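You operate a simulated robot arm through the tools that you are given. There is no shell and no other tool.

You are at the controls of a simulated two-armed robot. One attempt, no reset.

JOB
Soften the bow tube, then shut the pin under the grey cap.
Fine: hold the grey button till the tube wrinkles before you open the cap; shut the cap again. Where these are worked on the way, their far stop is far enough and under half their travel is too little: grey cap.

The check looks at the end state, three seconds after you hand in, the way a careful person would. Anything else that was tipped, shoved, dropped, spilled or broken makes it a failure. A push-on lid holds only when it is set on centred and level and pressed home; a screw cap is set on level and turned clockwise until tight.

ROBOT AND FRAMES
Two 7-joint arms with two-finger parallel grippers on one trunk that stands fixed in place. Base frame: the origin is at the foot of the trunk, x ahead of it, y to its left, z up. Lengths are in mm, angles in rad, forces in N, time in s.
The left shoulder is at [95, 182, 966], the right one opposite. With the tool pointing down near the work surface each hand reaches from about 300 to 760 mm from the base axis, measured 20 degrees to its own side. Payload 3.91 kg a hand.
The TCP of each hand is the grasp point between the finger pads, 30 mm short of the fingertips. In the tool frame z runs along the fingers and y along their closing line. The gripper opens to 110 mm. The fingers are 20 mm wide and 10 mm thick; the gripper's body (48 by 112 mm) begins 55 mm behind the TCP.
Orientation is that of the tool frame in the base frame, as [roll, pitch, yaw] about the fixed x, y, z axes, in that order (R = Rz(yaw) Ry(pitch) Rx(roll)). With the fingers straight down and closing along the base's y, the tool's x points along the base's -x, its y along +y and its z along -z.

CONTROLS
- The arms move only by the tool play_rows. It takes "left_targets", "right_targets" or both (then of equal length, played together; a hand with none holds still); each is a list of rows, each an object (a shift or turn left out is 0, a gripper value left out holds the last) with "travel": the shift along the tool's x, y, z in cm, a list of three; "dr": the turn, a rotation vector about the tool's x, y, z in rad, a list of three; "grip": the finger opening in cm, from 0 to 11. In form: [{"travel": [tx, ty, tz], "dr": [wx, wy, wz], "grip": grip}, ...]. A call has 1 to 20 rows; each row shifts and turns the commanded pose from where the row before left it, along the tool's axes as they then stand. Rows are played at 5 a second. More than 50 mm and 0.15 rad between two rows, or a gripper value outside its range, and nothing of the call is played. Where a pose cannot be reached the arm comes as near as it can. A force on the tool above 90 N (or 10 N above the force at the start of the call, whichever is more), or a blocked arm, ends the call early, and 0.2 s more pass. The fingers move at their own pace (about 72 mm/s each) and stop on an object; they squeeze with about 30 N. The grip force told is the motor's: it shows also when the fingers shut on nothing. Time passes only in rows, and 0.2 s behind the last, so rows that do not move let the fingers close. The reply holds the time, the measured pose of the TCP, the force on the tool along the base axes, the opening and the grip force, in the units named above and with some noise, with the torque about the TCP (base axes, N m) and any sound that the robot's microphone picked up.
- Cameras (640 x 400 px; columns grow to the right, rows downward): "scene" is now at [251.8, -29.6, 1148.7]; the picture's right is [-0.32, -0.95, 0.00], its down [-0.51, 0.17, -0.84] and it looks along [0.80, -0.27, -0.54] (base axes); focal length 214 px, centre (320, 200). "left" rides on the left gripper at [72, -17, -103] in its tool frame; the picture's right is [0.23, 0.97, 0.00], its down [-0.76, 0.18, -0.62] and it looks along [-0.61, 0.14, 0.78] (tool axes); focal length 222 px, centre (320, 200). "right" rides on the right gripper at [72, 17, -103] in its tool frame; the picture's right is [-0.23, 0.97, 0.00], its down [-0.76, -0.18, -0.62] and it looks along [-0.61, -0.14, 0.78] (tool axes); focal length 222 px, centre (320, 200).
- snapshot(camera): a new picture of that camera. It takes no simulated time.
- lift_body(by): slides the trunk up (or, below 0, down) by that many mm; the arms and the scene camera ride with it, the base frame stays. It gives what a move gives, with no picture.
- aim_head(pan, tilt): turns the head with the scene camera to pan (to the left, within 1.396 rad either way) and tilt (down, from -0.506 to 1.204), counted from straight ahead of the robot. It gives what a move gives.
- probe_pixels(camera, pixels): there is no depth. For up to 12 entries [column, row, z] of the newest picture of that camera ("zoom" is the newest enlarged one), the place [x, y] in the base frame at which the ray of that pixel passes the height z, good to about 2 mm. It takes no simulated time.
- zoom(camera, box): a new picture of the part [left, top, right, bottom] of that camera's present view, enlarged. It takes no simulated time.
- close_job(): hands the job in; it is judged then, once.

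Unless the task says otherwise, let go and move clear before handing in.

The tools are called by a JSON object that holds its "name" and its "arguments". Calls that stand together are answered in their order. play_rows: Moves the arms, as the interface text tells. Its arguments: {"type":"object","properties":{"left_targets":{"type":"array"},"right_targets":{"type":"array"}},"required":[]} The other tools are called the same way: lift_body (by) slides the trunk up or down; aim_head (pan, tilt) turns the head that bears the scene camera; snapshot (camera) takes a picture; probe_pixels (camera, pixels) gives the place at which the rays of pixels pass given heights; zoom (camera, box) takes an enlarged picture of a part of a camera's view; close_job () hands the job in.

At the start:

```text
time_s: 0.0
left_tool_pos: [487.8, 97.1, 967.9]
left_tcp_rot: [-3.14, -0.001, -3.14]
left_contact_force: [0.7, -0.3, 0.3]
left_wrist_torque: [-0.01, -0.01, 0.03]
left_opening: 109.9
left_gripper_force: 0.0
right_tool_pos: [427.8, -417.7, 1007.9]
right_tcp_rot: [3.141, -0.001, 3.141]
right_contact_force: [0.2, 0.0, -0.7]
right_wrist_torque: [0.02, 0.02, 0.02]
right_opening: 109.9
right_gripper_force: 0.0
trunk travel left (down, up): [-225.0, 289.0]
head pan, tilt: [-0.326, 0.571]
```

scene: 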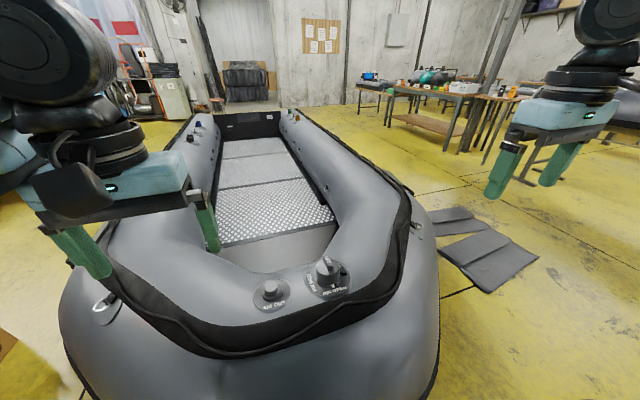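
right: 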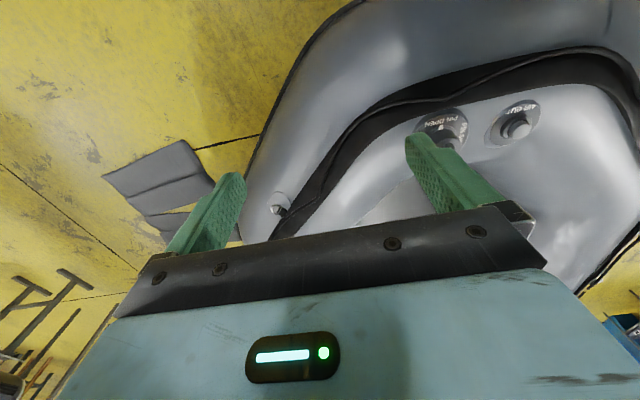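
left: 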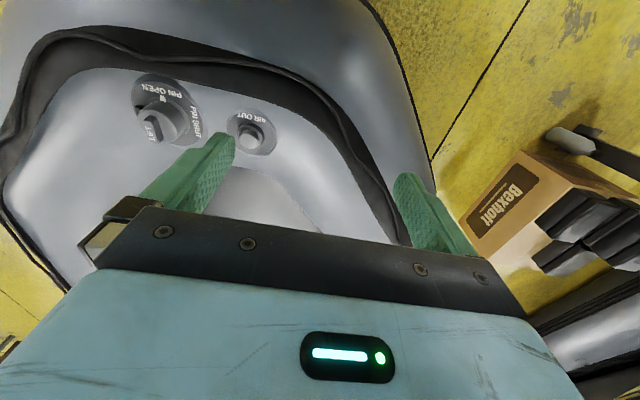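

The scene picture shows a grey inflatable boat with a button marked "AIR OUT" near (270, 290) and a knob/cap with "PIN OPEN / PIN SHUT" marks near (328, 272). I will zoom in on both before moving.

{"name": "zoom", "arguments": {"camera": "scene", "box": [230, 230, 390, 330]}}

{"name": "zoom", "arguments": {"camera": "left", "box": [110, 50, 300, 170]}}

{"name": "zoom", "arguments": {"camera": "right", "box": [400, 80, 560, 180]}}

```text
4.00 times, centred on (310, 280) of scene
```

zoom: 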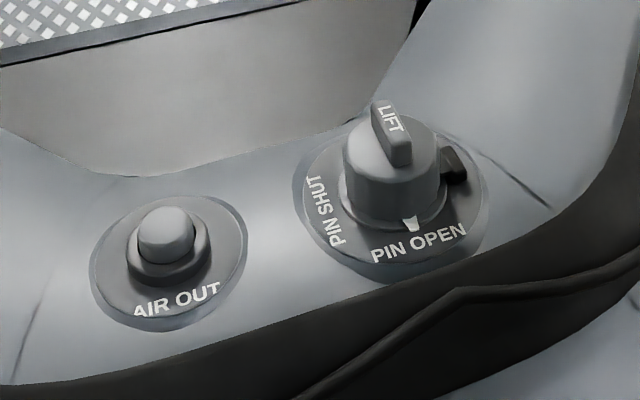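

```text
3.33 times, centred on (205, 110) of left
```

zoom: 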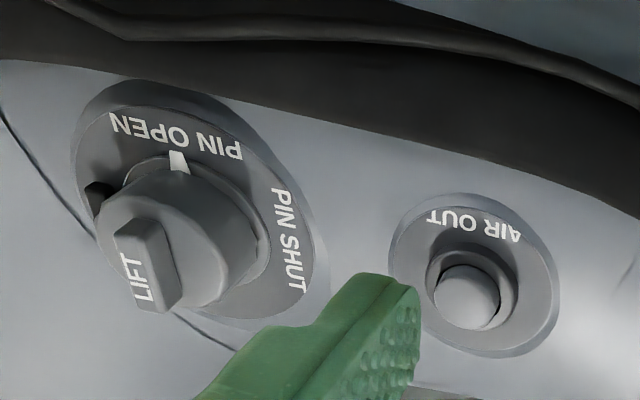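

```text
4.00 times, centred on (480, 130) of right
```

zoom: 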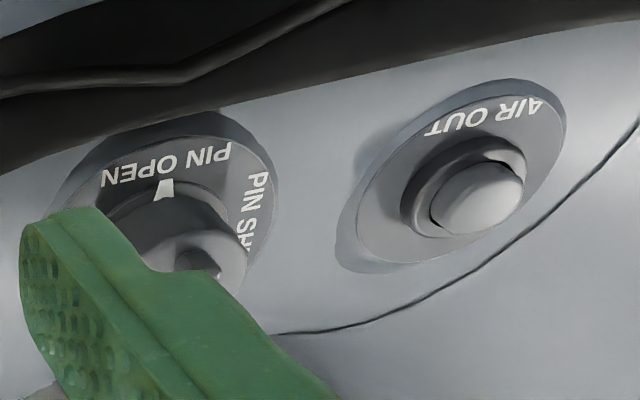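

The cap is hinged on the dark block at zoom-right (455,160), has a "LIFT" tab on top, and a white pointer at the base stands at PIN OPEN. Now I triangulate the button and cap from three cameras at several heights.

{"name": "probe_pixels", "arguments": {"camera": "scene", "pixels": [[271.3, 287, 700], [271.3, 287, 750], [271.3, 287, 800], [271.3, 287, 850], [327.5, 267, 700], [327.5, 267, 750], [327.5, 267, 800], [327.5, 267, 850], [333, 286, 700], [333, 286, 750], [333, 286, 800], [333, 286, 850]]}}

{"name": "probe_pixels", "arguments": {"camera": "left", "pixels": [[248.6, 139, 700], [248.6, 139, 750], [248.6, 139, 800], [248.6, 139, 850], [151, 130, 700], [151, 130, 750], [151, 130, 800], [151, 130, 850], [163.5, 98, 700], [163.5, 98, 750], [163.5, 98, 800], [163.5, 98, 850]]}}

{"name": "probe_pixels", "arguments": {"camera": "right", "pixels": [[520.5, 129, 700], [520.5, 129, 750], [520.5, 129, 800], [520.5, 129, 850], [441, 127, 700], [441, 127, 750], [441, 127, 800], [441, 127, 850]]}}

```text
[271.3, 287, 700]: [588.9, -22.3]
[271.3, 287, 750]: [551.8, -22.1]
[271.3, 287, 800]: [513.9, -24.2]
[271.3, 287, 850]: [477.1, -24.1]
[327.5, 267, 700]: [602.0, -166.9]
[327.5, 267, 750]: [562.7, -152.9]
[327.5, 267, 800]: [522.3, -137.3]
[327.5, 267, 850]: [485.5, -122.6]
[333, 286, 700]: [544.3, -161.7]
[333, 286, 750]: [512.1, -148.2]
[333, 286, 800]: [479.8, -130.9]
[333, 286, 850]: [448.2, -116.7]
```

```text
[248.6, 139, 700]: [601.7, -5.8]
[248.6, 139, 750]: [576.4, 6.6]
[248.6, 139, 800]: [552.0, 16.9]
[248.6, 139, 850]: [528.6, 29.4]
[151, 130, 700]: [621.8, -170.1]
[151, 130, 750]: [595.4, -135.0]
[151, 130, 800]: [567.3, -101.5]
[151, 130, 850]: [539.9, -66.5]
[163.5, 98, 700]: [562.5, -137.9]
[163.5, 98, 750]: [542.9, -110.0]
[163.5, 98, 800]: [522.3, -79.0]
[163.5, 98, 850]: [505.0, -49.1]
```

```text
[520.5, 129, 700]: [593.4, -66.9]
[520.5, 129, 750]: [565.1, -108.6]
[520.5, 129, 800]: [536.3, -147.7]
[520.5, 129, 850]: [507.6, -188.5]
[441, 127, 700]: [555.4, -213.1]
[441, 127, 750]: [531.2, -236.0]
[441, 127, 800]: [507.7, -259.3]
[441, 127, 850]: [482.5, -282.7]
```

The rays agree on the button top near (634, −22, 637); the cap pixels do not match between views yet. I'll bring both hands closer at a safe height for better views.

{"name": "play_rows", "arguments": {"left_targets": [{"travel": [-1.2, -0.5, 2.3]}, {"travel": [-1.2, -0.5, 2.3]}, {"travel": [-1.2, -0.5, 2.3]}, {"travel": [-1.2, -0.5, 2.3]}, {"travel": [-1.2, -0.5, 2.3]}, {"travel": [-1.2, -0.5, 2.3]}], "right_targets": [{"travel": [-2.2, 3.1, 2.97]}, {"travel": [-2.2, 3.1, 2.97]}, {"travel": [-2.2, 3.1, 2.97]}, {"travel": [-2.2, 3.1, 2.97]}, {"travel": [-2.2, 3.1, 2.97]}, {"travel": [-2.2, 3.1, 2.97]}]}}

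{"name": "snapshot", "arguments": {"camera": "scene"}}

{"name": "snapshot", "arguments": {"camera": "right"}}

{"name": "snapshot", "arguments": {"camera": "left"}}

```text
time_s: 1.4
left_tool_pos: [561.3, 66.4, 828.9]
left_tcp_rot: [3.142, -0.002, -3.139]
left_contact_force: [0.4, -0.3, -0.5]
left_wrist_torque: [0.0, 0.0, -0.01]
left_opening: 109.9
left_gripper_force: 0.2
right_tool_pos: [561.4, -231.5, 829.0]
right_tcp_rot: [3.14, 0.0, 3.141]
right_contact_force: [0.9, 0.5, -0.3]
right_wrist_torque: [0.01, 0.03, -0.02]
right_opening: 110.1
right_gripper_force: 0.0
trunk travel left (down, up): [-225.0, 289.0]
head pan, tilt: [-0.326, 0.571]
```

```text
taken
```

scene: 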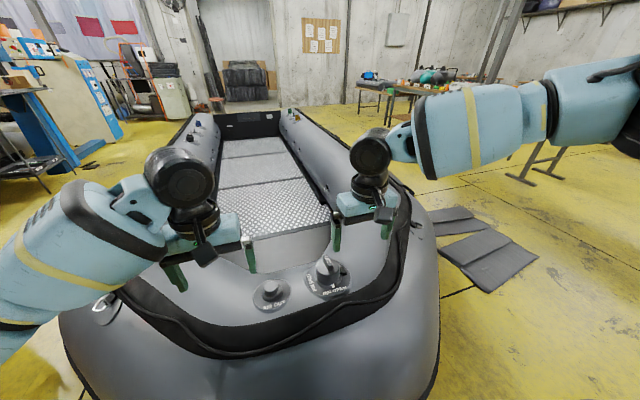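

```text
taken
```

right: 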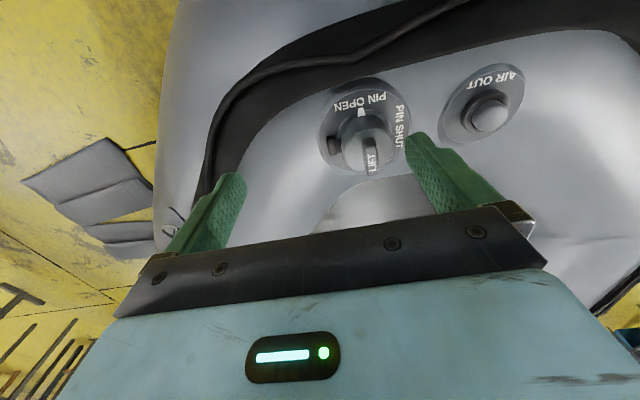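

```text
taken
```

left: 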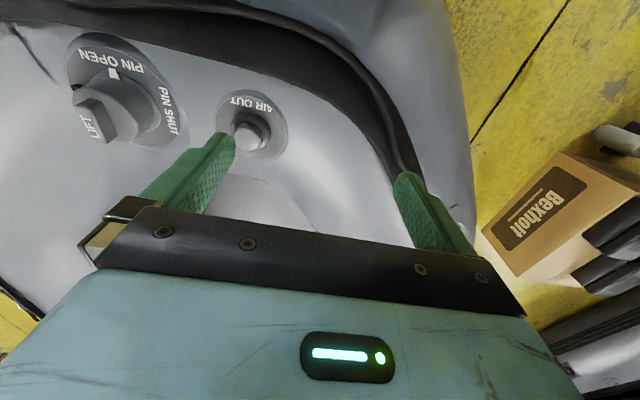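

{"name": "zoom", "arguments": {"camera": "scene", "box": [240, 245, 368, 325]}}

{"name": "zoom", "arguments": {"camera": "left", "box": [50, 20, 306, 180]}}

{"name": "zoom", "arguments": {"camera": "right", "box": [300, 45, 540, 195]}}

```text
5.00 times, centred on (304, 285) of scene
```

zoom: 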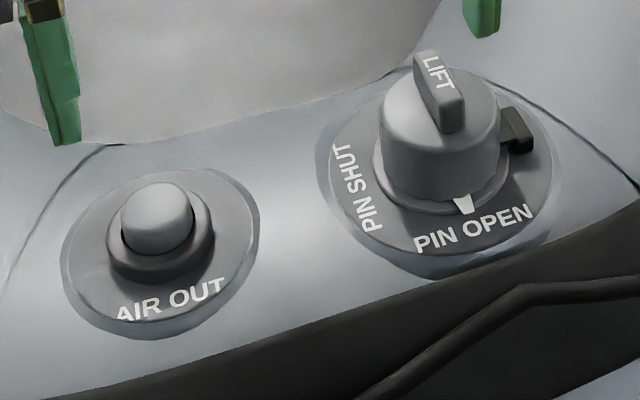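

```text
2.50 times, centred on (178, 100) of left
```

zoom: 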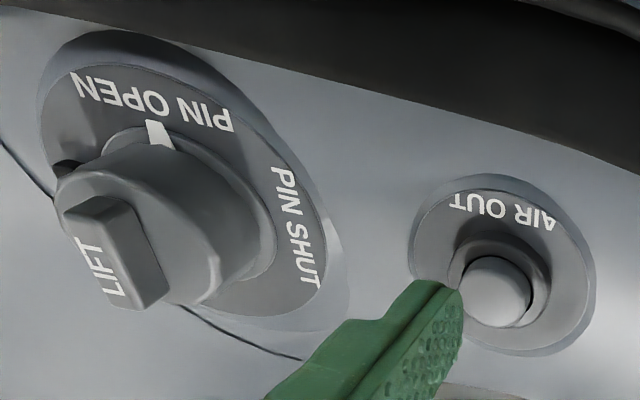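

```text
2.67 times, centred on (420, 120) of right
```

zoom: 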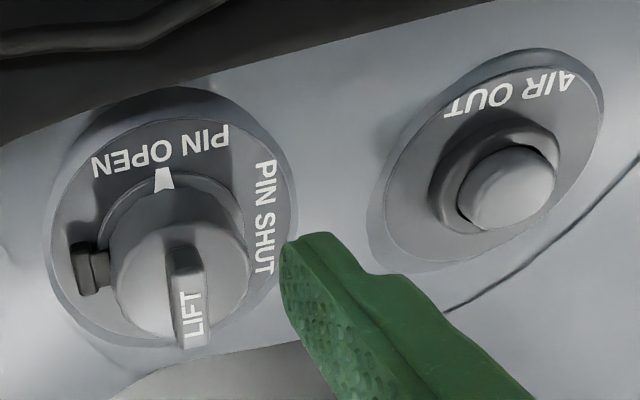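

I have matching points in all three views (button dome, pointer tip, plates). I'll probe them at two heights to triangulate exactly.

{"name": "probe_pixels", "arguments": {"camera": "right", "pixels": [[492, 115.5, 600], [492, 115.5, 700], [360.8, 108.4, 600], [360.8, 108.4, 700], [373, 174, 600], [373, 174, 700], [332, 146, 600], [332, 146, 700], [368, 137, 600], [368, 137, 700], [334, 106, 600], [334, 106, 700]]}}

{"name": "probe_pixels", "arguments": {"camera": "left", "pixels": [[249.6, 136, 600], [249.6, 136, 700], [111.2, 68.8, 600], [111.2, 68.8, 700], [106, 142, 600], [106, 142, 700], [75, 86, 600], [75, 86, 700], [89, 99, 600], [89, 99, 700], [80, 52, 600], [80, 52, 700]]}}

{"name": "probe_pixels", "arguments": {"camera": "scene", "pixels": [[271.6, 286.5, 600], [271.6, 286.5, 700], [333.4, 287.6, 600], [333.4, 287.6, 700], [324.5, 255.5, 600], [324.5, 255.5, 700], [343.5, 269, 600], [343.5, 269, 700], [329, 270, 600], [329, 270, 700], [345, 287, 600], [345, 287, 700]]}}

```text
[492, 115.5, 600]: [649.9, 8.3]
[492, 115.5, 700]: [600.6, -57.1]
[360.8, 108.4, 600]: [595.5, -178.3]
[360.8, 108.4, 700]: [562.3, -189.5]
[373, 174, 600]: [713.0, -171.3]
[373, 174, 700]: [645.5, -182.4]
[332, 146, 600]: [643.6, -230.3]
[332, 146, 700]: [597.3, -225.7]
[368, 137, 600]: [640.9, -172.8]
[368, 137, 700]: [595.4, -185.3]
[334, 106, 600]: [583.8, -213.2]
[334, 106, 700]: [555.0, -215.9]
```

```text
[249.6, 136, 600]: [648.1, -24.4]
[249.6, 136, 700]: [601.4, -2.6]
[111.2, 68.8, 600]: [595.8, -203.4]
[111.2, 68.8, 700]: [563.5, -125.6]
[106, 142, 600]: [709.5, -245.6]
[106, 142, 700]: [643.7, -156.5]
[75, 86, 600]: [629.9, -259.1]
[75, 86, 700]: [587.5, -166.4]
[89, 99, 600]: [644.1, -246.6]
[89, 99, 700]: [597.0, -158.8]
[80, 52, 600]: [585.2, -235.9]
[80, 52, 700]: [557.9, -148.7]
```

```text
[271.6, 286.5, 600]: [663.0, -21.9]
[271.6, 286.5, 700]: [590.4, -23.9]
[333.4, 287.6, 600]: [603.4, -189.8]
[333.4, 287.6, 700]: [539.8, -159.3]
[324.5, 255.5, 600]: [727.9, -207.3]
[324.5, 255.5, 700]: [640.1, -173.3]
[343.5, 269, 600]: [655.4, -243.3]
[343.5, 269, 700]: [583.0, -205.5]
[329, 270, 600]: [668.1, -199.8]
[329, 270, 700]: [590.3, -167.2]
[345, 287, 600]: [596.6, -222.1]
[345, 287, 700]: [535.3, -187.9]
```

Triangulation gives the button dome at about (630,−20,640), pointer tip (586,−181,628), lift tab running along x from about (609,−180,673) to (662,−180,674), hinge near (628,−229,633). I'll check the tilt of both plates with the lettering.

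{"name": "probe_pixels", "arguments": {"camera": "right", "pixels": [[513.7, 76.9, 600], [513.7, 76.9, 700], [469.5, 87, 600], [469.5, 87, 700], [399, 146.2, 600], [399, 146.2, 700], [399.4, 106.9, 600], [399.4, 106.9, 700]]}}

{"name": "probe_pixels", "arguments": {"camera": "left", "pixels": [[269.2, 108.8, 600], [269.2, 108.8, 700], [232.8, 101.2, 600], [232.8, 101.2, 700], [175.2, 133.2, 600], [175.2, 133.2, 700], [160, 88.8, 600], [160, 88.8, 700]]}}

{"name": "probe_pixels", "arguments": {"camera": "scene", "pixels": [[264, 308.6, 600], [264, 308.6, 700], [284, 301.6, 600], [284, 301.6, 700], [308.4, 274.6, 600], [308.4, 274.6, 700], [314.4, 290.6, 600], [314.4, 290.6, 700]]}}

```text
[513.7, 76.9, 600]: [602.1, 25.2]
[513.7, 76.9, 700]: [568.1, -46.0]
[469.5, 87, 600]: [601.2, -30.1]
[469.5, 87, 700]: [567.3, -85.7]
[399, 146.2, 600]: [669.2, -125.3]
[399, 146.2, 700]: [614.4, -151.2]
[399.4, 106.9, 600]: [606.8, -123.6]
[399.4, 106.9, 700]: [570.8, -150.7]
```

```text
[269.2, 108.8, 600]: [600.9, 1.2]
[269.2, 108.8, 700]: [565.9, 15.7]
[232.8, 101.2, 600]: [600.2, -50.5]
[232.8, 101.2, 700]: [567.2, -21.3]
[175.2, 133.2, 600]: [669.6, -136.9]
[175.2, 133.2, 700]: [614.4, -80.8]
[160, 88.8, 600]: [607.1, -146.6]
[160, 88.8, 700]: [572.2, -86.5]
```

```text
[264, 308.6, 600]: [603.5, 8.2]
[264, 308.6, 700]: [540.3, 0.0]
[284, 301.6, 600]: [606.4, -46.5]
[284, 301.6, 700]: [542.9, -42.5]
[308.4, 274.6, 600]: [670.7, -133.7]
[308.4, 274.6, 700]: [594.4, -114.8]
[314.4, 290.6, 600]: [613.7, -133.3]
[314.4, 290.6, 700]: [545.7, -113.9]
```

The plates sit at about z 614–628 (roughly level, perhaps leaning a little towards +x). I'll bring the closed left fingertips above the button at (630,−20), tips about 50 mm above it, and check the alignment.

{"name": "play_rows", "arguments": {"left_targets": [{"travel": [-1.15, -1.44, 1.8], "grip": 0}, {"travel": [-1.15, -1.44, 1.8]}, {"travel": [-1.15, -1.44, 1.8]}, {"travel": [-1.15, -1.44, 1.8]}, {"travel": [-1.15, -1.44, 1.8]}, {"travel": [-1.15, -1.44, 1.8]}, {}]}}

{"name": "snapshot", "arguments": {"camera": "scene"}}

{"name": "snapshot", "arguments": {"camera": "left"}}

{"name": "zoom", "arguments": {"camera": "right", "box": [300, 45, 620, 245]}}

{"name": "zoom", "arguments": {"camera": "scene", "box": [220, 225, 380, 325]}}

```text
time_s: 3.0
left_tool_pos: [629.6, -18.1, 722.1]
left_tcp_rot: [-3.141, -0.001, -3.14]
left_contact_force: [0.3, 0.8, 0.5]
left_wrist_torque: [-0.01, 0.02, 0.01]
left_opening: 0.0
left_gripper_force: 30.1
right_tool_pos: [560.2, -231.3, 830.5]
right_tcp_rot: [-3.141, 0.001, -3.141]
right_contact_force: [0.5, 0.1, 0.0]
right_wrist_torque: [-0.01, 0.01, 0.02]
right_opening: 110.0
right_gripper_force: 0.0
trunk travel left (down, up): [-225.0, 289.0]
head pan, tilt: [-0.326, 0.571]
```

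```text
taken
```

scene: 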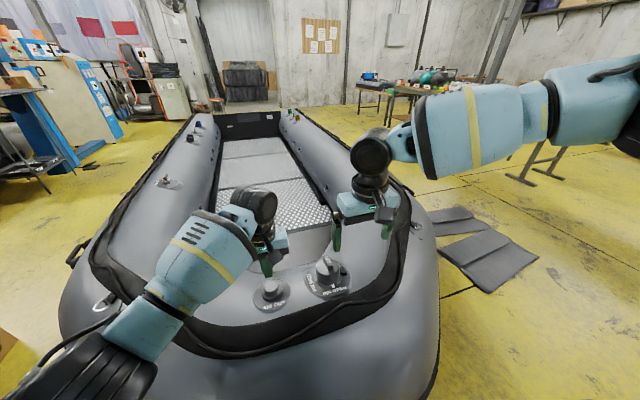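

```text
taken
```

left: 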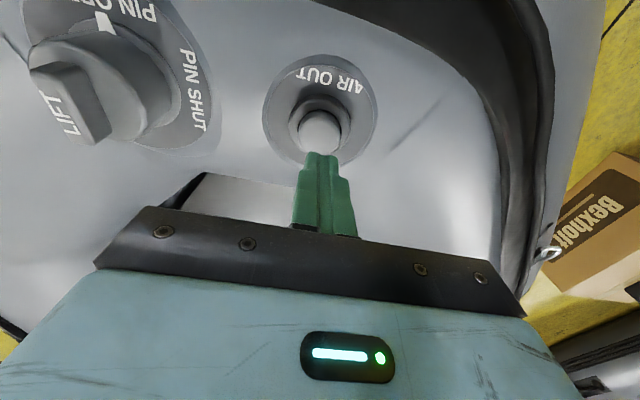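

```text
2.00 times, centred on (460, 145) of right
```

zoom: 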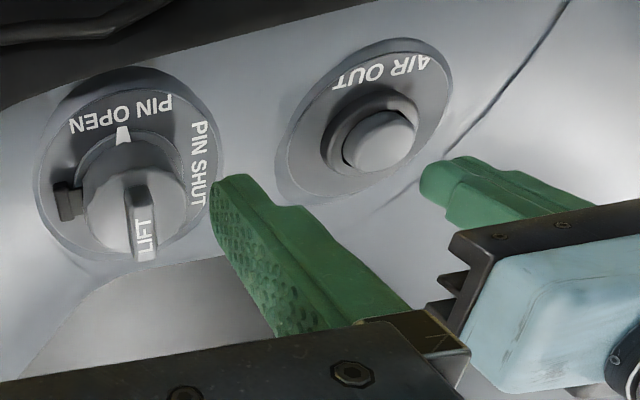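

```text
4.00 times, centred on (300, 275) of scene
```

zoom: 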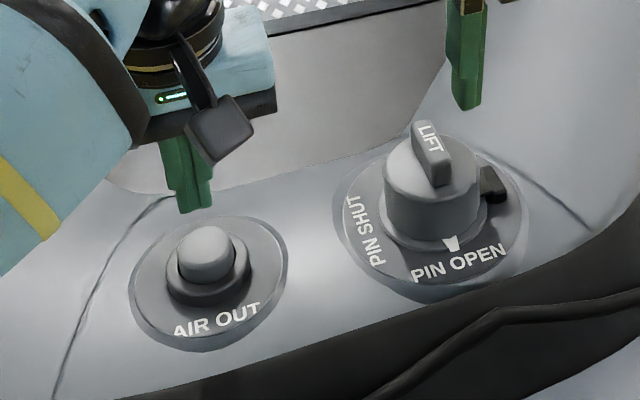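

The left picture shows the dome at (320,130) just below the closed fingertips at (322,158). I'll probe the dome centre at z=640 to check centring.

{"name": "probe_pixels", "arguments": {"camera": "left", "pixels": [[320, 131, 640], [320, 131, 630], [301, 130, 635], [341, 130, 635], [320, 112, 630], [322, 158, 692], [265, 115, 625], [377, 110, 625]]}}

{"name": "probe_pixels", "arguments": {"camera": "scene", "pixels": [[271.5, 289, 640], [271.5, 284.5, 640], [272, 294, 625], [252.5, 296, 625], [292, 292, 625], [272, 312, 625], [272, 279, 625]]}}

{"name": "zoom", "arguments": {"camera": "left", "box": [0, 0, 400, 250]}}

```text
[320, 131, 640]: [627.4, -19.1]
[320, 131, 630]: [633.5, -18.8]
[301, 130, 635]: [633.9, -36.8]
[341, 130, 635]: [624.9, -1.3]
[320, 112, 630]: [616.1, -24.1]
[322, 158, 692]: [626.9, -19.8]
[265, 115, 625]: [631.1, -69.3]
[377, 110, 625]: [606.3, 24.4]
```

```text
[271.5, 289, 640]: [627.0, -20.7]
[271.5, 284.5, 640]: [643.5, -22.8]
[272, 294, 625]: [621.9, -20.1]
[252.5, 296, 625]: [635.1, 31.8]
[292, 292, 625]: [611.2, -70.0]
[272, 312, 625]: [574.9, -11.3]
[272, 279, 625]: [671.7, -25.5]
```

```text
1.60 times, centred on (200, 125) of left
```

zoom: 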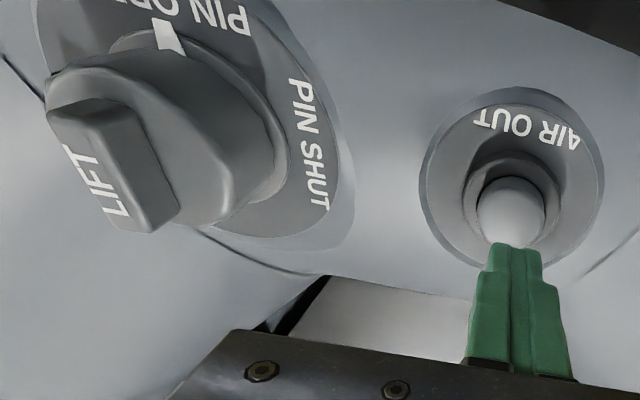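

Dome centre is about (628,−20), matching the fingertips at (630,−18). Descending straight down to just above it, then in small steps while watching the force.

{"name": "play_rows", "arguments": {"left_targets": [{"travel": [0, -0.15, 0.9]}, {"travel": [0, 0, 0.9]}, {"travel": [0, 0, 0.9]}, {"travel": [0, 0, 0.9]}]}}

{"name": "zoom", "arguments": {"camera": "left", "box": [220, 50, 420, 200]}}

{"name": "zoom", "arguments": {"camera": "right", "box": [400, 45, 600, 170]}}

```text
time_s: 4.0
left_tool_pos: [630.7, -21.6, 685.2]
left_tcp_rot: [-3.141, 0.001, -3.141]
left_contact_force: [0.0, -0.5, -0.1]
left_wrist_torque: [0.0, 0.0, 0.0]
left_opening: 0.1
left_gripper_force: 29.8
right_tool_pos: [560.0, -231.0, 830.4]
right_tcp_rot: [3.141, 0.001, 3.141]
right_contact_force: [0.5, 0.5, -1.1]
right_wrist_torque: [0.02, 0.02, -0.01]
right_opening: 110.2
right_gripper_force: 0.1
trunk travel left (down, up): [-225.0, 289.0]
head pan, tilt: [-0.326, 0.571]
```

```text
2.67 times, centred on (320, 125) of left
```

zoom: 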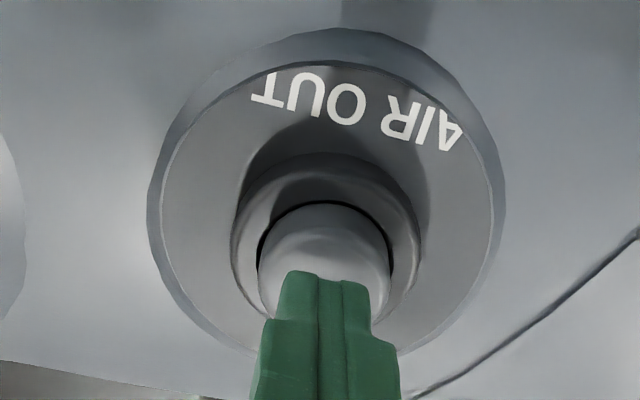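

```text
3.20 times, centred on (500, 108) of right
```

zoom: 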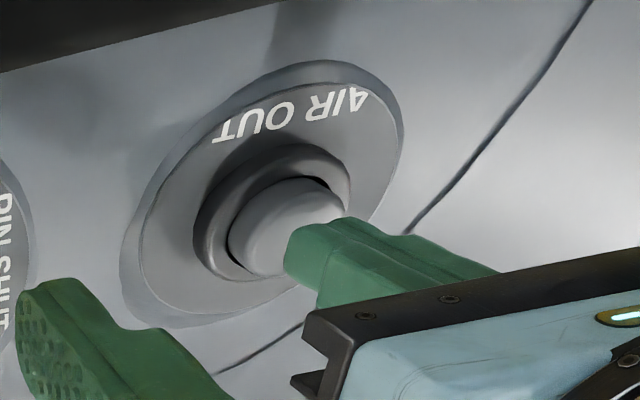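

The tips sit right over the dome (left zoom (325,290)), centred. I press on in 3 mm steps and watch for force.

{"name": "play_rows", "arguments": {"left_targets": [{"travel": [0, 0, 0.3]}, {"travel": [0, 0, 0.3]}, {"travel": [0, 0, 0.3]}, {"travel": [0, 0, 0.3]}]}}

```text
time_s: 5.0
left_tool_pos: [630.8, -19.3, 674.1]
left_tcp_rot: [-3.141, -0.002, -3.141]
left_contact_force: [-0.6, 1.1, 2.5]
left_wrist_torque: [-0.01, 0.0, 0.04]
left_opening: 0.1
left_gripper_force: 30.2
right_tool_pos: [559.6, -232.2, 831.1]
right_tcp_rot: [3.138, 0.001, 3.141]
right_contact_force: [-0.1, 0.3, 0.5]
right_wrist_torque: [0.0, 0.01, 0.03]
right_opening: 109.9
right_gripper_force: 0.0
trunk travel left (down, up): [-225.0, 289.0]
head pan, tilt: [-0.326, 0.571]
```

Contact has begun (force z 2.5 N with tips at z≈644). Pressing further in small steps.

{"name": "play_rows", "arguments": {"left_targets": [{"travel": [0, 0, 0.2]}, {"travel": [0, 0, 0.2]}, {"travel": [0, 0, 0.2]}]}}

{"name": "zoom", "arguments": {"camera": "right", "box": [400, 45, 600, 170]}}

```text
time_s: 5.8
left_tool_pos: [630.3, -19.8, 669.9]
left_tcp_rot: [-3.141, 0.0, -3.14]
left_contact_force: [-2.8, 1.1, 7.1]
left_wrist_torque: [0.08, 0.18, -0.01]
left_opening: 0.0
left_gripper_force: 29.8
right_tool_pos: [560.0, -231.1, 830.6]
right_tcp_rot: [3.141, 0.002, -3.141]
right_contact_force: [-0.4, 0.3, -0.2]
right_wrist_torque: [-0.02, 0.0, 0.0]
right_opening: 109.6
right_gripper_force: 0.0
trunk travel left (down, up): [-225.0, 289.0]
head pan, tilt: [-0.326, 0.571]
heard: click
```

```text
3.20 times, centred on (500, 108) of right
```

zoom: 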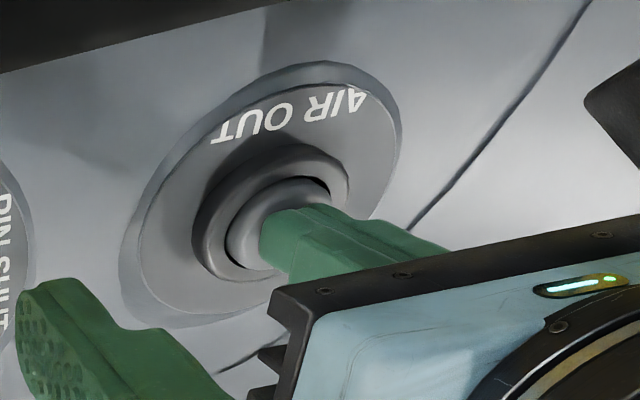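

A click was heard and the button has gone in slightly at 7 N. I press a little more and hold, then look at the tube.

{"name": "play_rows", "arguments": {"left_targets": [{"travel": [0, 0, 0.2]}, {"travel": [0, 0, 0.2]}, {}, {}, {}]}}

{"name": "snapshot", "arguments": {"camera": "scene"}}

{"name": "snapshot", "arguments": {"camera": "right"}}

```text
time_s: 7.0
left_tool_pos: [629.9, -20.8, 667.2]
left_tcp_rot: [-3.139, 0.009, 3.141]
left_contact_force: [-4.3, 7.3, 36.2]
left_wrist_torque: [0.21, 0.44, -0.17]
left_opening: 0.0
left_gripper_force: 29.8
right_tool_pos: [557.7, -230.2, 832.8]
right_tcp_rot: [-3.142, 0.003, 3.141]
right_contact_force: [0.3, 0.5, -1.4]
right_wrist_torque: [-0.01, -0.04, -0.01]
right_opening: 110.0
right_gripper_force: 0.0
trunk travel left (down, up): [-225.0, 289.0]
head pan, tilt: [-0.326, 0.571]
```

```text
taken
```

scene: 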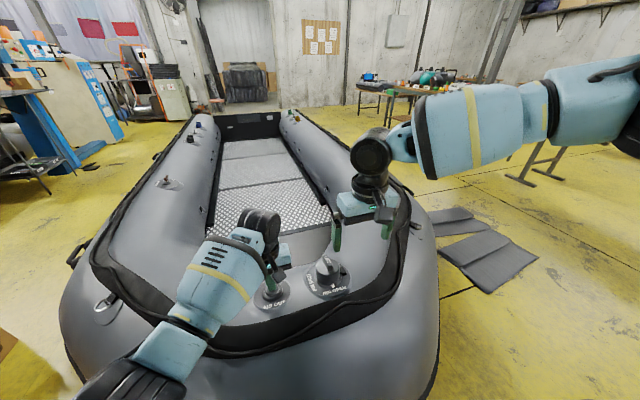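

```text
taken
```

right: 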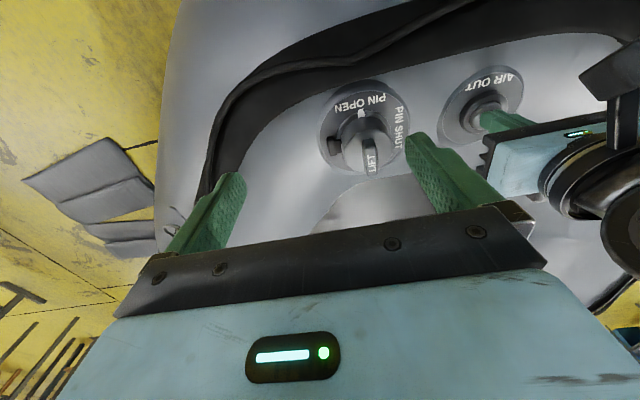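

The button is at its stop (36 N). Now I hold still for 4 s and look at the tube for wrinkles.

{"name": "play_rows", "arguments": {"left_targets": [{}, {}, {}, {}, {}, {}, {}, {}, {}, {}, {}, {}, {}, {}, {}, {}, {}, {}, {}, {}]}}

{"name": "snapshot", "arguments": {"camera": "scene"}}

{"name": "snapshot", "arguments": {"camera": "right"}}

```text
time_s: 11.2
left_tool_pos: [630.2, -21.1, 668.4]
left_tcp_rot: [-3.139, 0.008, -3.139]
left_contact_force: [-3.7, 2.4, 35.9]
left_wrist_torque: [0.13, 0.43, -0.01]
left_opening: 0.2
left_gripper_force: 30.4
right_tool_pos: [557.3, -231.3, 832.4]
right_tcp_rot: [3.141, 0.004, 3.141]
right_contact_force: [0.8, -0.2, -0.8]
right_wrist_torque: [-0.04, 0.0, 0.01]
right_opening: 109.9
right_gripper_force: 0.1
trunk travel left (down, up): [-225.0, 289.0]
head pan, tilt: [-0.326, 0.571]
```

```text
taken
```

scene: 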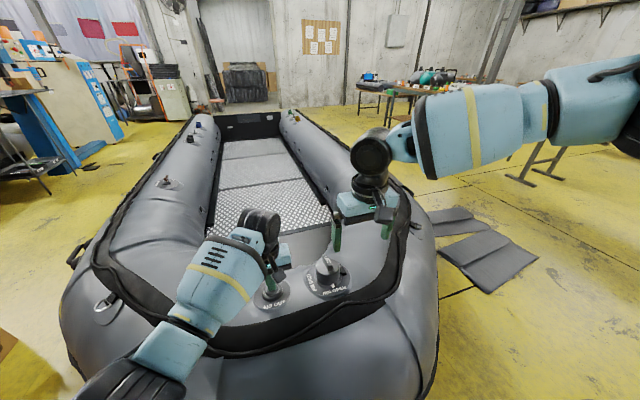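

```text
taken
```

right: 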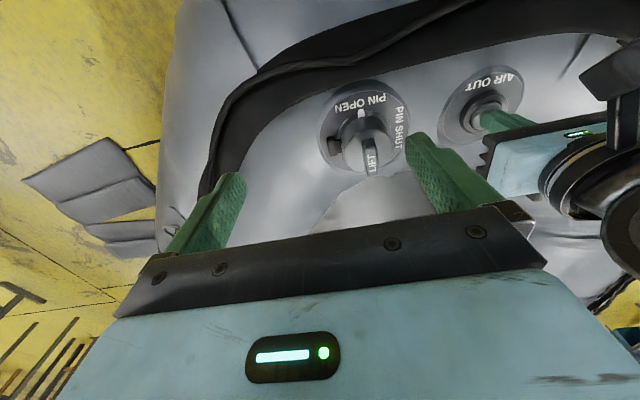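

Creases have appeared on the bow tube (scene around (410,310), (200,240); right (240,40), (575,55)). I'll zoom to confirm before letting go.

{"name": "zoom", "arguments": {"camera": "scene", "box": [50, 130, 450, 380]}}

{"name": "zoom", "arguments": {"camera": "right", "box": [160, 0, 640, 300]}}

```text
1.60 times, centred on (250, 255) of scene
```

zoom: 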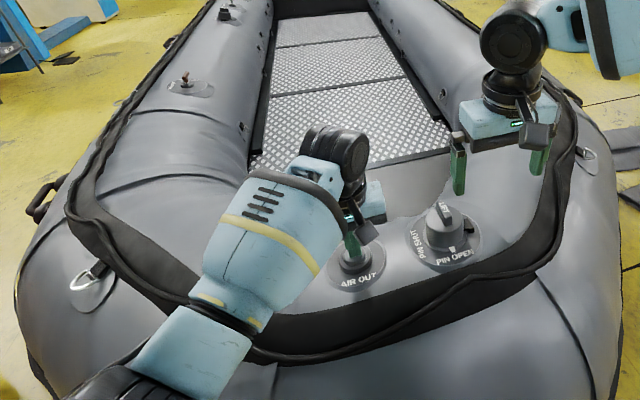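

```text
1.33 times, centred on (400, 150) of right
```

zoom: 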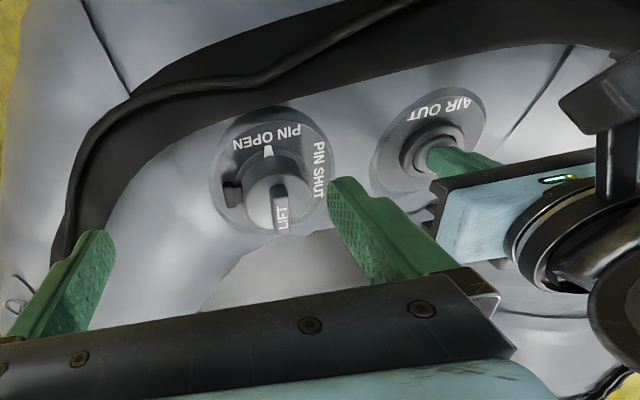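

The creases are clear on both sides of the bow tube. I'll hold barely one second more to see whether the picture is still changing.

{"name": "play_rows", "arguments": {"left_targets": [{}, {}, {}, {}]}}

{"name": "zoom", "arguments": {"camera": "scene", "box": [50, 130, 450, 380]}}

```text
time_s: 12.2
left_tool_pos: [630.2, -19.2, 668.5]
left_tcp_rot: [-3.139, 0.006, -3.139]
left_contact_force: [-4.0, 1.8, 35.2]
left_wrist_torque: [0.12, 0.44, -0.01]
left_opening: 0.0
left_gripper_force: 30.0
right_tool_pos: [557.8, -229.8, 831.4]
right_tcp_rot: [-3.141, 0.005, 3.141]
right_contact_force: [0.2, 0.0, 0.2]
right_wrist_torque: [-0.04, 0.02, -0.01]
right_opening: 110.3
right_gripper_force: 0.1
trunk travel left (down, up): [-225.0, 289.0]
head pan, tilt: [-0.326, 0.571]
```

```text
1.60 times, centred on (250, 255) of scene
```

zoom: 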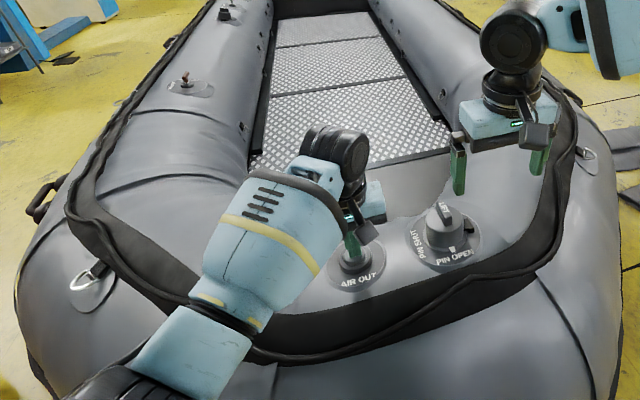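

The picture is unchanged, so the tube is soft. I release the button by rising straight up, then park the left hand to the left, clear.

{"name": "play_rows", "arguments": {"left_targets": [{"travel": [0, 0, -0.5]}, {"travel": [0, 0, -1.5]}, {"travel": [0, 0, -4]}, {"travel": [0, 0, -4]}, {"travel": [1, 3, -2.5]}, {"travel": [1, 3.5, -2]}, {"travel": [1, 3.5, -2]}, {"travel": [1, 3.5, -1]}, {"travel": [1, 3.5, 0]}]}}

{"name": "snapshot", "arguments": {"camera": "scene"}}

{"name": "zoom", "arguments": {"camera": "scene", "box": [220, 225, 380, 325]}}

{"name": "snapshot", "arguments": {"camera": "right"}}

```text
time_s: 14.2
left_tool_pos: [580.2, 148.8, 838.2]
left_tcp_rot: [3.141, -0.001, -3.139]
left_contact_force: [0.3, 0.3, -0.4]
left_wrist_torque: [0.02, 0.0, -0.04]
left_opening: 0.0
left_gripper_force: 30.4
right_tool_pos: [560.9, -230.4, 831.0]
right_tcp_rot: [-3.141, 0.0, 3.141]
right_contact_force: [0.2, -0.8, 0.1]
right_wrist_torque: [0.01, 0.01, 0.0]
right_opening: 110.0
right_gripper_force: 0.1
trunk travel left (down, up): [-225.0, 289.0]
head pan, tilt: [-0.326, 0.571]
```

```text
taken
```

scene: 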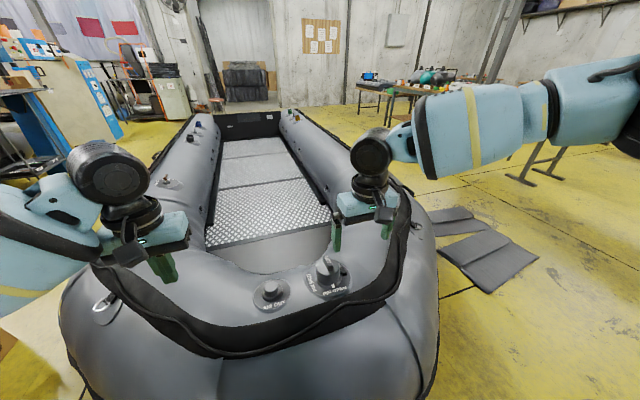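

```text
4.00 times, centred on (300, 275) of scene
```

zoom: 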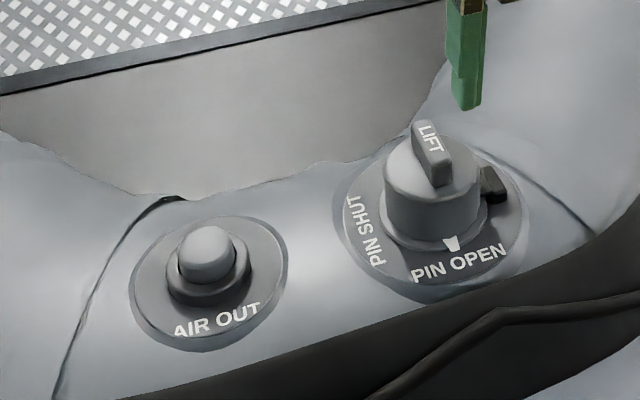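

```text
taken
```

right: 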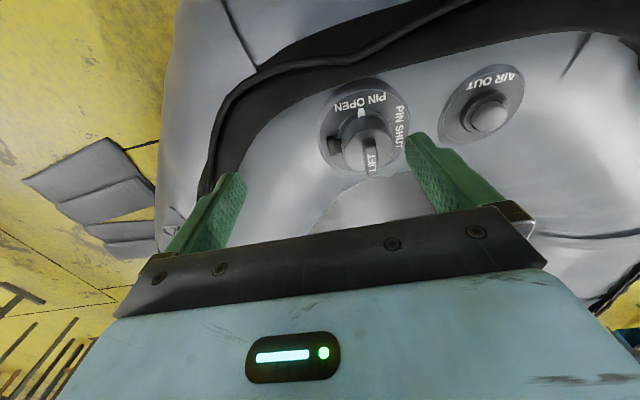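

The button has sprung back and the tube stays creased. Now I bring the right hand over the cap, fingers open, for a closer look at the lift tab.

{"name": "play_rows", "arguments": {"right_targets": [{"travel": [-2, 1.6, 2.3]}, {"travel": [-2, 1.6, 2.3]}, {"travel": [-2, 1.6, 2.3]}]}}

{"name": "snapshot", "arguments": {"camera": "right"}}

{"name": "zoom", "arguments": {"camera": "right", "box": [200, 20, 440, 170]}}

{"name": "snapshot", "arguments": {"camera": "scene"}}

{"name": "snapshot", "arguments": {"camera": "left"}}

```text
time_s: 15.0
left_tool_pos: [581.0, 148.5, 838.5]
left_tcp_rot: [-3.141, 0.001, -3.139]
left_contact_force: [0.9, -0.3, -0.8]
left_wrist_torque: [-0.01, -0.03, -0.01]
left_opening: 0.1
left_gripper_force: 30.0
right_tool_pos: [605.6, -192.9, 778.0]
right_tcp_rot: [-3.14, 0.002, 3.139]
right_contact_force: [0.2, -0.1, 0.4]
right_wrist_torque: [-0.01, 0.01, -0.04]
right_opening: 110.3
right_gripper_force: 0.1
right hand out of reach, approached as far as the arm can: row 3
trunk travel left (down, up): [-225.0, 289.0]
head pan, tilt: [-0.326, 0.571]
```

```text
taken
```

right: 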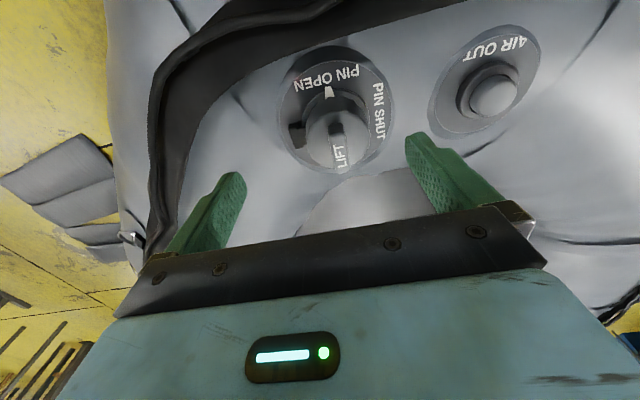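

```text
2.67 times, centred on (320, 95) of right
```

zoom: 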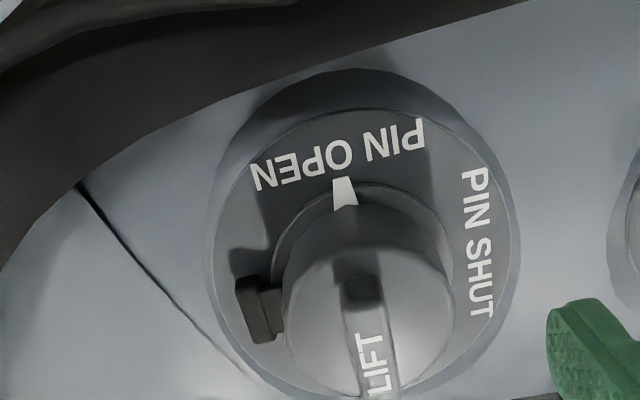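

```text
taken
```

scene: 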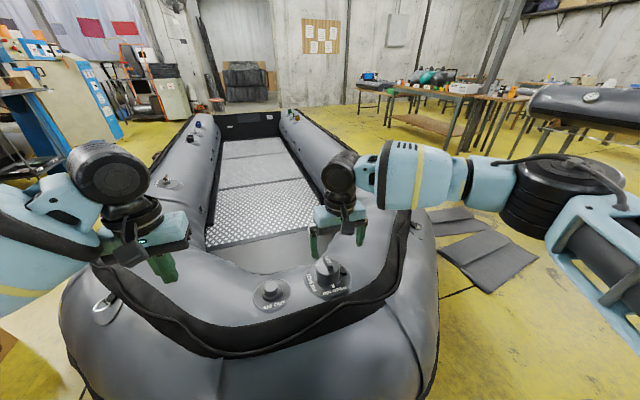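

```text
taken
```

left: 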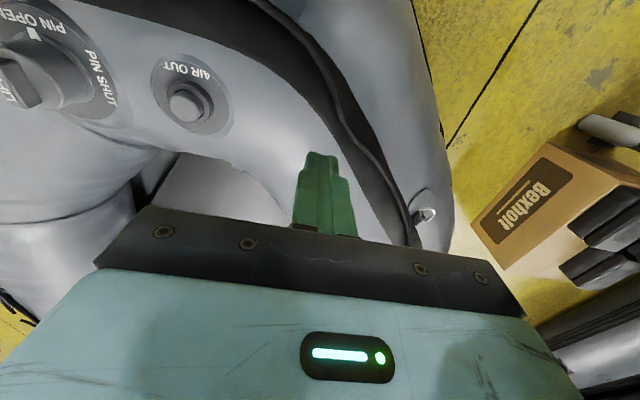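

The right hand stopped short at (606,−193,778), reported as out of reach on the last row, though the wrist view of the cap is good. I'll zoom in on the cap in scene and right views to fix the tab's exact place.

{"name": "zoom", "arguments": {"camera": "scene", "box": [296, 248, 360, 288]}}

{"name": "zoom", "arguments": {"camera": "right", "box": [272, 80, 400, 180]}}

{"name": "zoom", "arguments": {"camera": "left", "box": [0, 0, 240, 150]}}

```text
10.00 times, centred on (328, 268) of scene
```

zoom: 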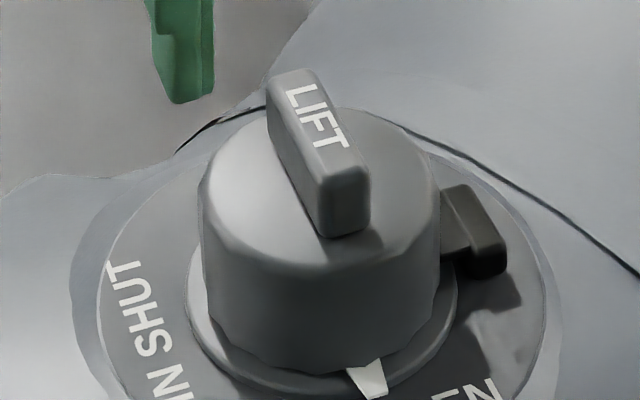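

```text
4.00 times, centred on (336, 130) of right
```

zoom: 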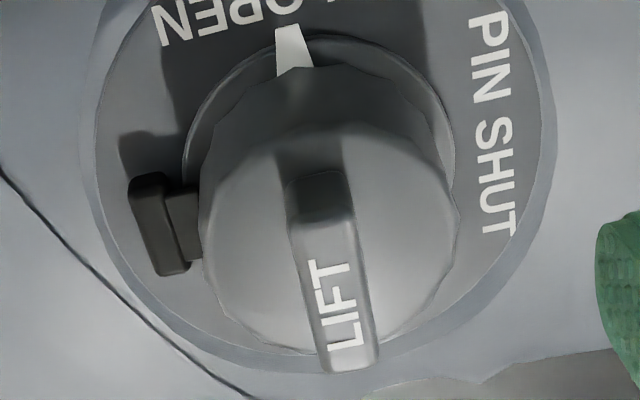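

```text
2.67 times, centred on (120, 75) of left
```

zoom: 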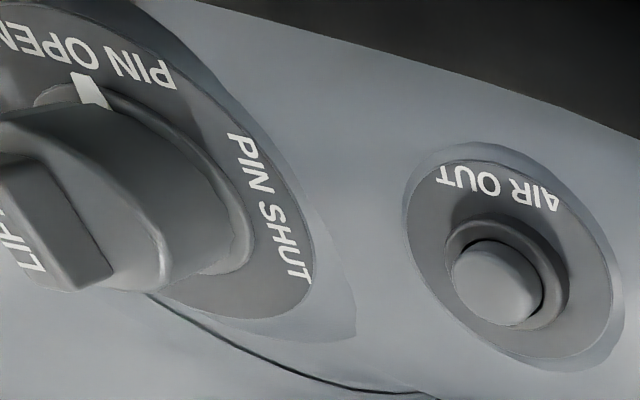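

The zooms show the tab clearly: top-near edge at scene (330.5,265.2)/right (337.2,135), top-far edge at scene (325,255.6)/right (343.5,172.5). Probing these and the hinge to triangulate.

{"name": "probe_pixels", "arguments": {"camera": "right", "pixels": [[337.2, 135, 640], [337.2, 135, 680], [343.5, 172.5, 640], [343.5, 172.5, 680], [296, 136, 620], [296, 136, 660], [291, 124.5, 620], [291, 124.5, 660], [328.5, 87, 600], [328.5, 87, 640], [384, 138, 600], [384, 138, 640]]}}

{"name": "probe_pixels", "arguments": {"camera": "scene", "pixels": [[330.5, 265.2, 640], [330.5, 265.2, 680], [325, 255.6, 640], [325, 255.6, 680], [342, 267, 620], [342, 267, 660], [345.5, 274.5, 620], [345.5, 274.5, 660], [333.7, 287.5, 600], [333.7, 287.5, 640], [308, 274.5, 600], [308, 274.5, 640]]}}

```text
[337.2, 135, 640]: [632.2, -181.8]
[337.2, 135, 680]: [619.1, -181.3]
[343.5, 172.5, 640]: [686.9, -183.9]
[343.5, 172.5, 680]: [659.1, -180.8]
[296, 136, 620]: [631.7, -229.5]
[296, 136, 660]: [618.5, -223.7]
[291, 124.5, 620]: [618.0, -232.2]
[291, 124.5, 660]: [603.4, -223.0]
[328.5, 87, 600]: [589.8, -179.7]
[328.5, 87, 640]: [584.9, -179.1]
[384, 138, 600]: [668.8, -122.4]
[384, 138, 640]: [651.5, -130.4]
```

```text
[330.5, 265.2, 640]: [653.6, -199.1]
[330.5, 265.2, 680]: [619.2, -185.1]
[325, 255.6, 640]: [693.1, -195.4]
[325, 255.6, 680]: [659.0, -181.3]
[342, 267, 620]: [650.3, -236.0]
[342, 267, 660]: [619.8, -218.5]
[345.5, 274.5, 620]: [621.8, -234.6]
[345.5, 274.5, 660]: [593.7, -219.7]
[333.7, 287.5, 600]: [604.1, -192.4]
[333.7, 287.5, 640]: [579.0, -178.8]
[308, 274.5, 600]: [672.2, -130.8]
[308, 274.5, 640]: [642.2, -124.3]
```

The tab is now fixed: top at z≈681, running x 618–659 at y≈−181.5, about 14 mm thick, with the hinge about 46 mm to its −y side. I'll test whether the right hand can continue from here by stepping gently forward and down.

{"name": "play_rows", "arguments": {"right_targets": [{"travel": [0, 0, 1.5]}]}}

```text
time_s: 15.4
left_tool_pos: [581.3, 149.2, 838.1]
left_tcp_rot: [3.141, -0.001, -3.14]
left_contact_force: [0.3, 0.3, 1.1]
left_wrist_torque: [0.0, 0.0, 0.02]
left_opening: 0.4
left_gripper_force: 30.2
right_tool_pos: [607.0, -194.2, 761.8]
right_tcp_rot: [3.141, 0.001, 3.141]
right_contact_force: [0.0, 0.0, 0.9]
right_wrist_torque: [0.02, -0.04, -0.01]
right_opening: 109.8
right_gripper_force: 0.0
trunk travel left (down, up): [-225.0, 289.0]
head pan, tilt: [-0.326, 0.571]
```

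It moves down fine. Next I try forward and to the left in small steps.

{"name": "play_rows", "arguments": {"right_targets": [{"travel": [-0.8, 0, 0]}, {"travel": [-0.8, 0.6, 0]}]}}

```text
time_s: 16.0
left_tool_pos: [581.1, 149.1, 837.6]
left_tcp_rot: [3.141, 0.001, -3.141]
left_contact_force: [0.6, 0.3, 0.2]
left_wrist_torque: [-0.01, -0.01, 0.02]
left_opening: 0.0
left_gripper_force: 30.0
right_tool_pos: [605.6, -193.7, 761.2]
right_tcp_rot: [-3.141, -0.001, 3.142]
right_contact_force: [-0.2, -0.6, 0.2]
right_wrist_torque: [0.0, -0.01, 0.0]
right_opening: 109.9
right_gripper_force: 0.1
right hand out of reach, approached as far as the arm can: row 1, 2
trunk travel left (down, up): [-225.0, 289.0]
head pan, tilt: [-0.326, 0.571]
```

Forward is blocked at x≈607 at this height; the wrist probably lacks bend here. I'll go lower (tips still 20 mm above the tab) and try again.

{"name": "play_rows", "arguments": {"right_targets": [{"travel": [0, 0, 1.5]}, {"travel": [0, 0, 1.2]}, {"travel": [-0.8, 0.3, 0]}, {"travel": [-0.8, 0.3, 0]}]}}

```text
time_s: 17.0
left_tool_pos: [581.1, 148.9, 837.8]
left_tcp_rot: [3.141, -0.001, -3.141]
left_contact_force: [-1.0, 0.6, -0.2]
left_wrist_torque: [0.01, 0.0, 0.02]
left_opening: 0.0
left_gripper_force: 30.7
right_tool_pos: [606.7, -193.2, 733.4]
right_tcp_rot: [3.14, -0.001, 3.141]
right_contact_force: [-0.3, -0.4, -0.1]
right_wrist_torque: [0.0, 0.02, 0.03]
right_opening: 110.0
right_gripper_force: 0.0
right hand out of reach, approached as far as the arm can: row 3, 4
trunk travel left (down, up): [-225.0, 289.0]
head pan, tilt: [-0.326, 0.571]
```

The same limit at x≈607 at the lower height. I'll test single directions (y only, then x only) to see which is limiting.

{"name": "play_rows", "arguments": {"right_targets": [{"travel": [0, -2, 0]}]}}

{"name": "play_rows", "arguments": {"right_targets": [{"travel": [-1, 0, 0]}]}}

{"name": "play_rows", "arguments": {"right_targets": [{"travel": [0, 2, 0]}]}}

```text
time_s: 17.4
left_tool_pos: [580.8, 148.6, 837.8]
left_tcp_rot: [3.141, 0.001, -3.141]
left_contact_force: [1.0, -0.3, 0.1]
left_wrist_torque: [0.02, -0.05, -0.02]
left_opening: 0.1
left_gripper_force: 30.2
right_tool_pos: [606.8, -214.9, 735.1]
right_tcp_rot: [-3.141, 0.0, 3.14]
right_contact_force: [1.1, 0.3, -0.1]
right_wrist_torque: [0.0, -0.01, 0.03]
right_opening: 110.1
right_gripper_force: 0.0
trunk travel left (down, up): [-225.0, 289.0]
head pan, tilt: [-0.326, 0.571]
```

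```text
time_s: 17.8
left_tool_pos: [580.5, 149.2, 837.5]
left_tcp_rot: [-3.141, 0.0, -3.14]
left_contact_force: [0.4, 0.4, 0.1]
left_wrist_torque: [-0.03, -0.03, -0.01]
left_opening: 0.1
left_gripper_force: 30.2
right_tool_pos: [617.2, -212.7, 735.0]
right_tcp_rot: [3.141, 0.004, 3.141]
right_contact_force: [0.5, -0.3, 0.7]
right_wrist_torque: [-0.01, 0.02, 0.03]
right_opening: 110.1
right_gripper_force: 0.1
trunk travel left (down, up): [-225.0, 289.0]
head pan, tilt: [-0.326, 0.571]
```

```text
time_s: 18.2
left_tool_pos: [580.9, 148.2, 839.0]
left_tcp_rot: [3.141, 0.0, -3.14]
left_contact_force: [-0.4, 0.2, 0.1]
left_wrist_torque: [0.04, -0.01, 0.0]
left_opening: 0.0
left_gripper_force: 30.4
right_tool_pos: [617.0, -204.2, 734.1]
right_tcp_rot: [3.141, 0.003, 3.142]
right_contact_force: [-0.2, -0.6, -0.6]
right_wrist_torque: [0.0, 0.01, 0.02]
right_opening: 110.2
right_gripper_force: 0.1
right hand out of reach, approached as far as the arm can: row 1
trunk travel left (down, up): [-225.0, 289.0]
head pan, tilt: [-0.326, 0.571]
```

The limit is a slanted boundary (about x+y rising), independent of height, so it looks like a wrist-yaw limit. I'll test a small yaw turn each way with a small advance.

{"name": "play_rows", "arguments": {"right_targets": [{"dr": [0, 0, 0.14]}, {"travel": [-1, 0, 0]}]}}

{"name": "play_rows", "arguments": {"right_targets": [{"dr": [0, 0, -0.14]}, {"dr": [0, 0, -0.14]}, {"travel": [-1, 0, 0]}]}}

```text
time_s: 18.8
left_tool_pos: [582.1, 149.1, 837.4]
left_tcp_rot: [-3.141, -0.001, -3.14]
left_contact_force: [-0.1, 0.8, 0.1]
left_wrist_torque: [0.02, 0.05, 0.02]
left_opening: 0.1
left_gripper_force: 30.1
right_tool_pos: [616.7, -203.5, 733.9]
right_tcp_rot: [-3.141, 0.0, 3.002]
right_contact_force: [0.2, 0.4, -0.3]
right_wrist_torque: [-0.02, 0.01, -0.05]
right_opening: 110.0
right_gripper_force: 0.1
right hand out of reach, approached as far as the arm can: row 2
trunk travel left (down, up): [-225.0, 289.0]
head pan, tilt: [-0.326, 0.571]
```

```text
time_s: 19.6
left_tool_pos: [581.1, 149.8, 837.4]
left_tcp_rot: [3.141, 0.001, -3.139]
left_contact_force: [-0.4, -0.3, -0.9]
left_wrist_torque: [-0.01, 0.03, -0.01]
left_opening: 0.0
left_gripper_force: 30.0
right_tool_pos: [616.1, -203.6, 733.2]
right_tcp_rot: [-3.141, 0.001, -2.999]
right_contact_force: [-0.3, 0.1, -0.6]
right_wrist_torque: [-0.01, -0.01, 0.0]
right_opening: 110.0
right_gripper_force: 0.1
right hand out of reach, approached as far as the arm can: row 3
trunk travel left (down, up): [-225.0, 289.0]
head pan, tilt: [-0.326, 0.571]
```

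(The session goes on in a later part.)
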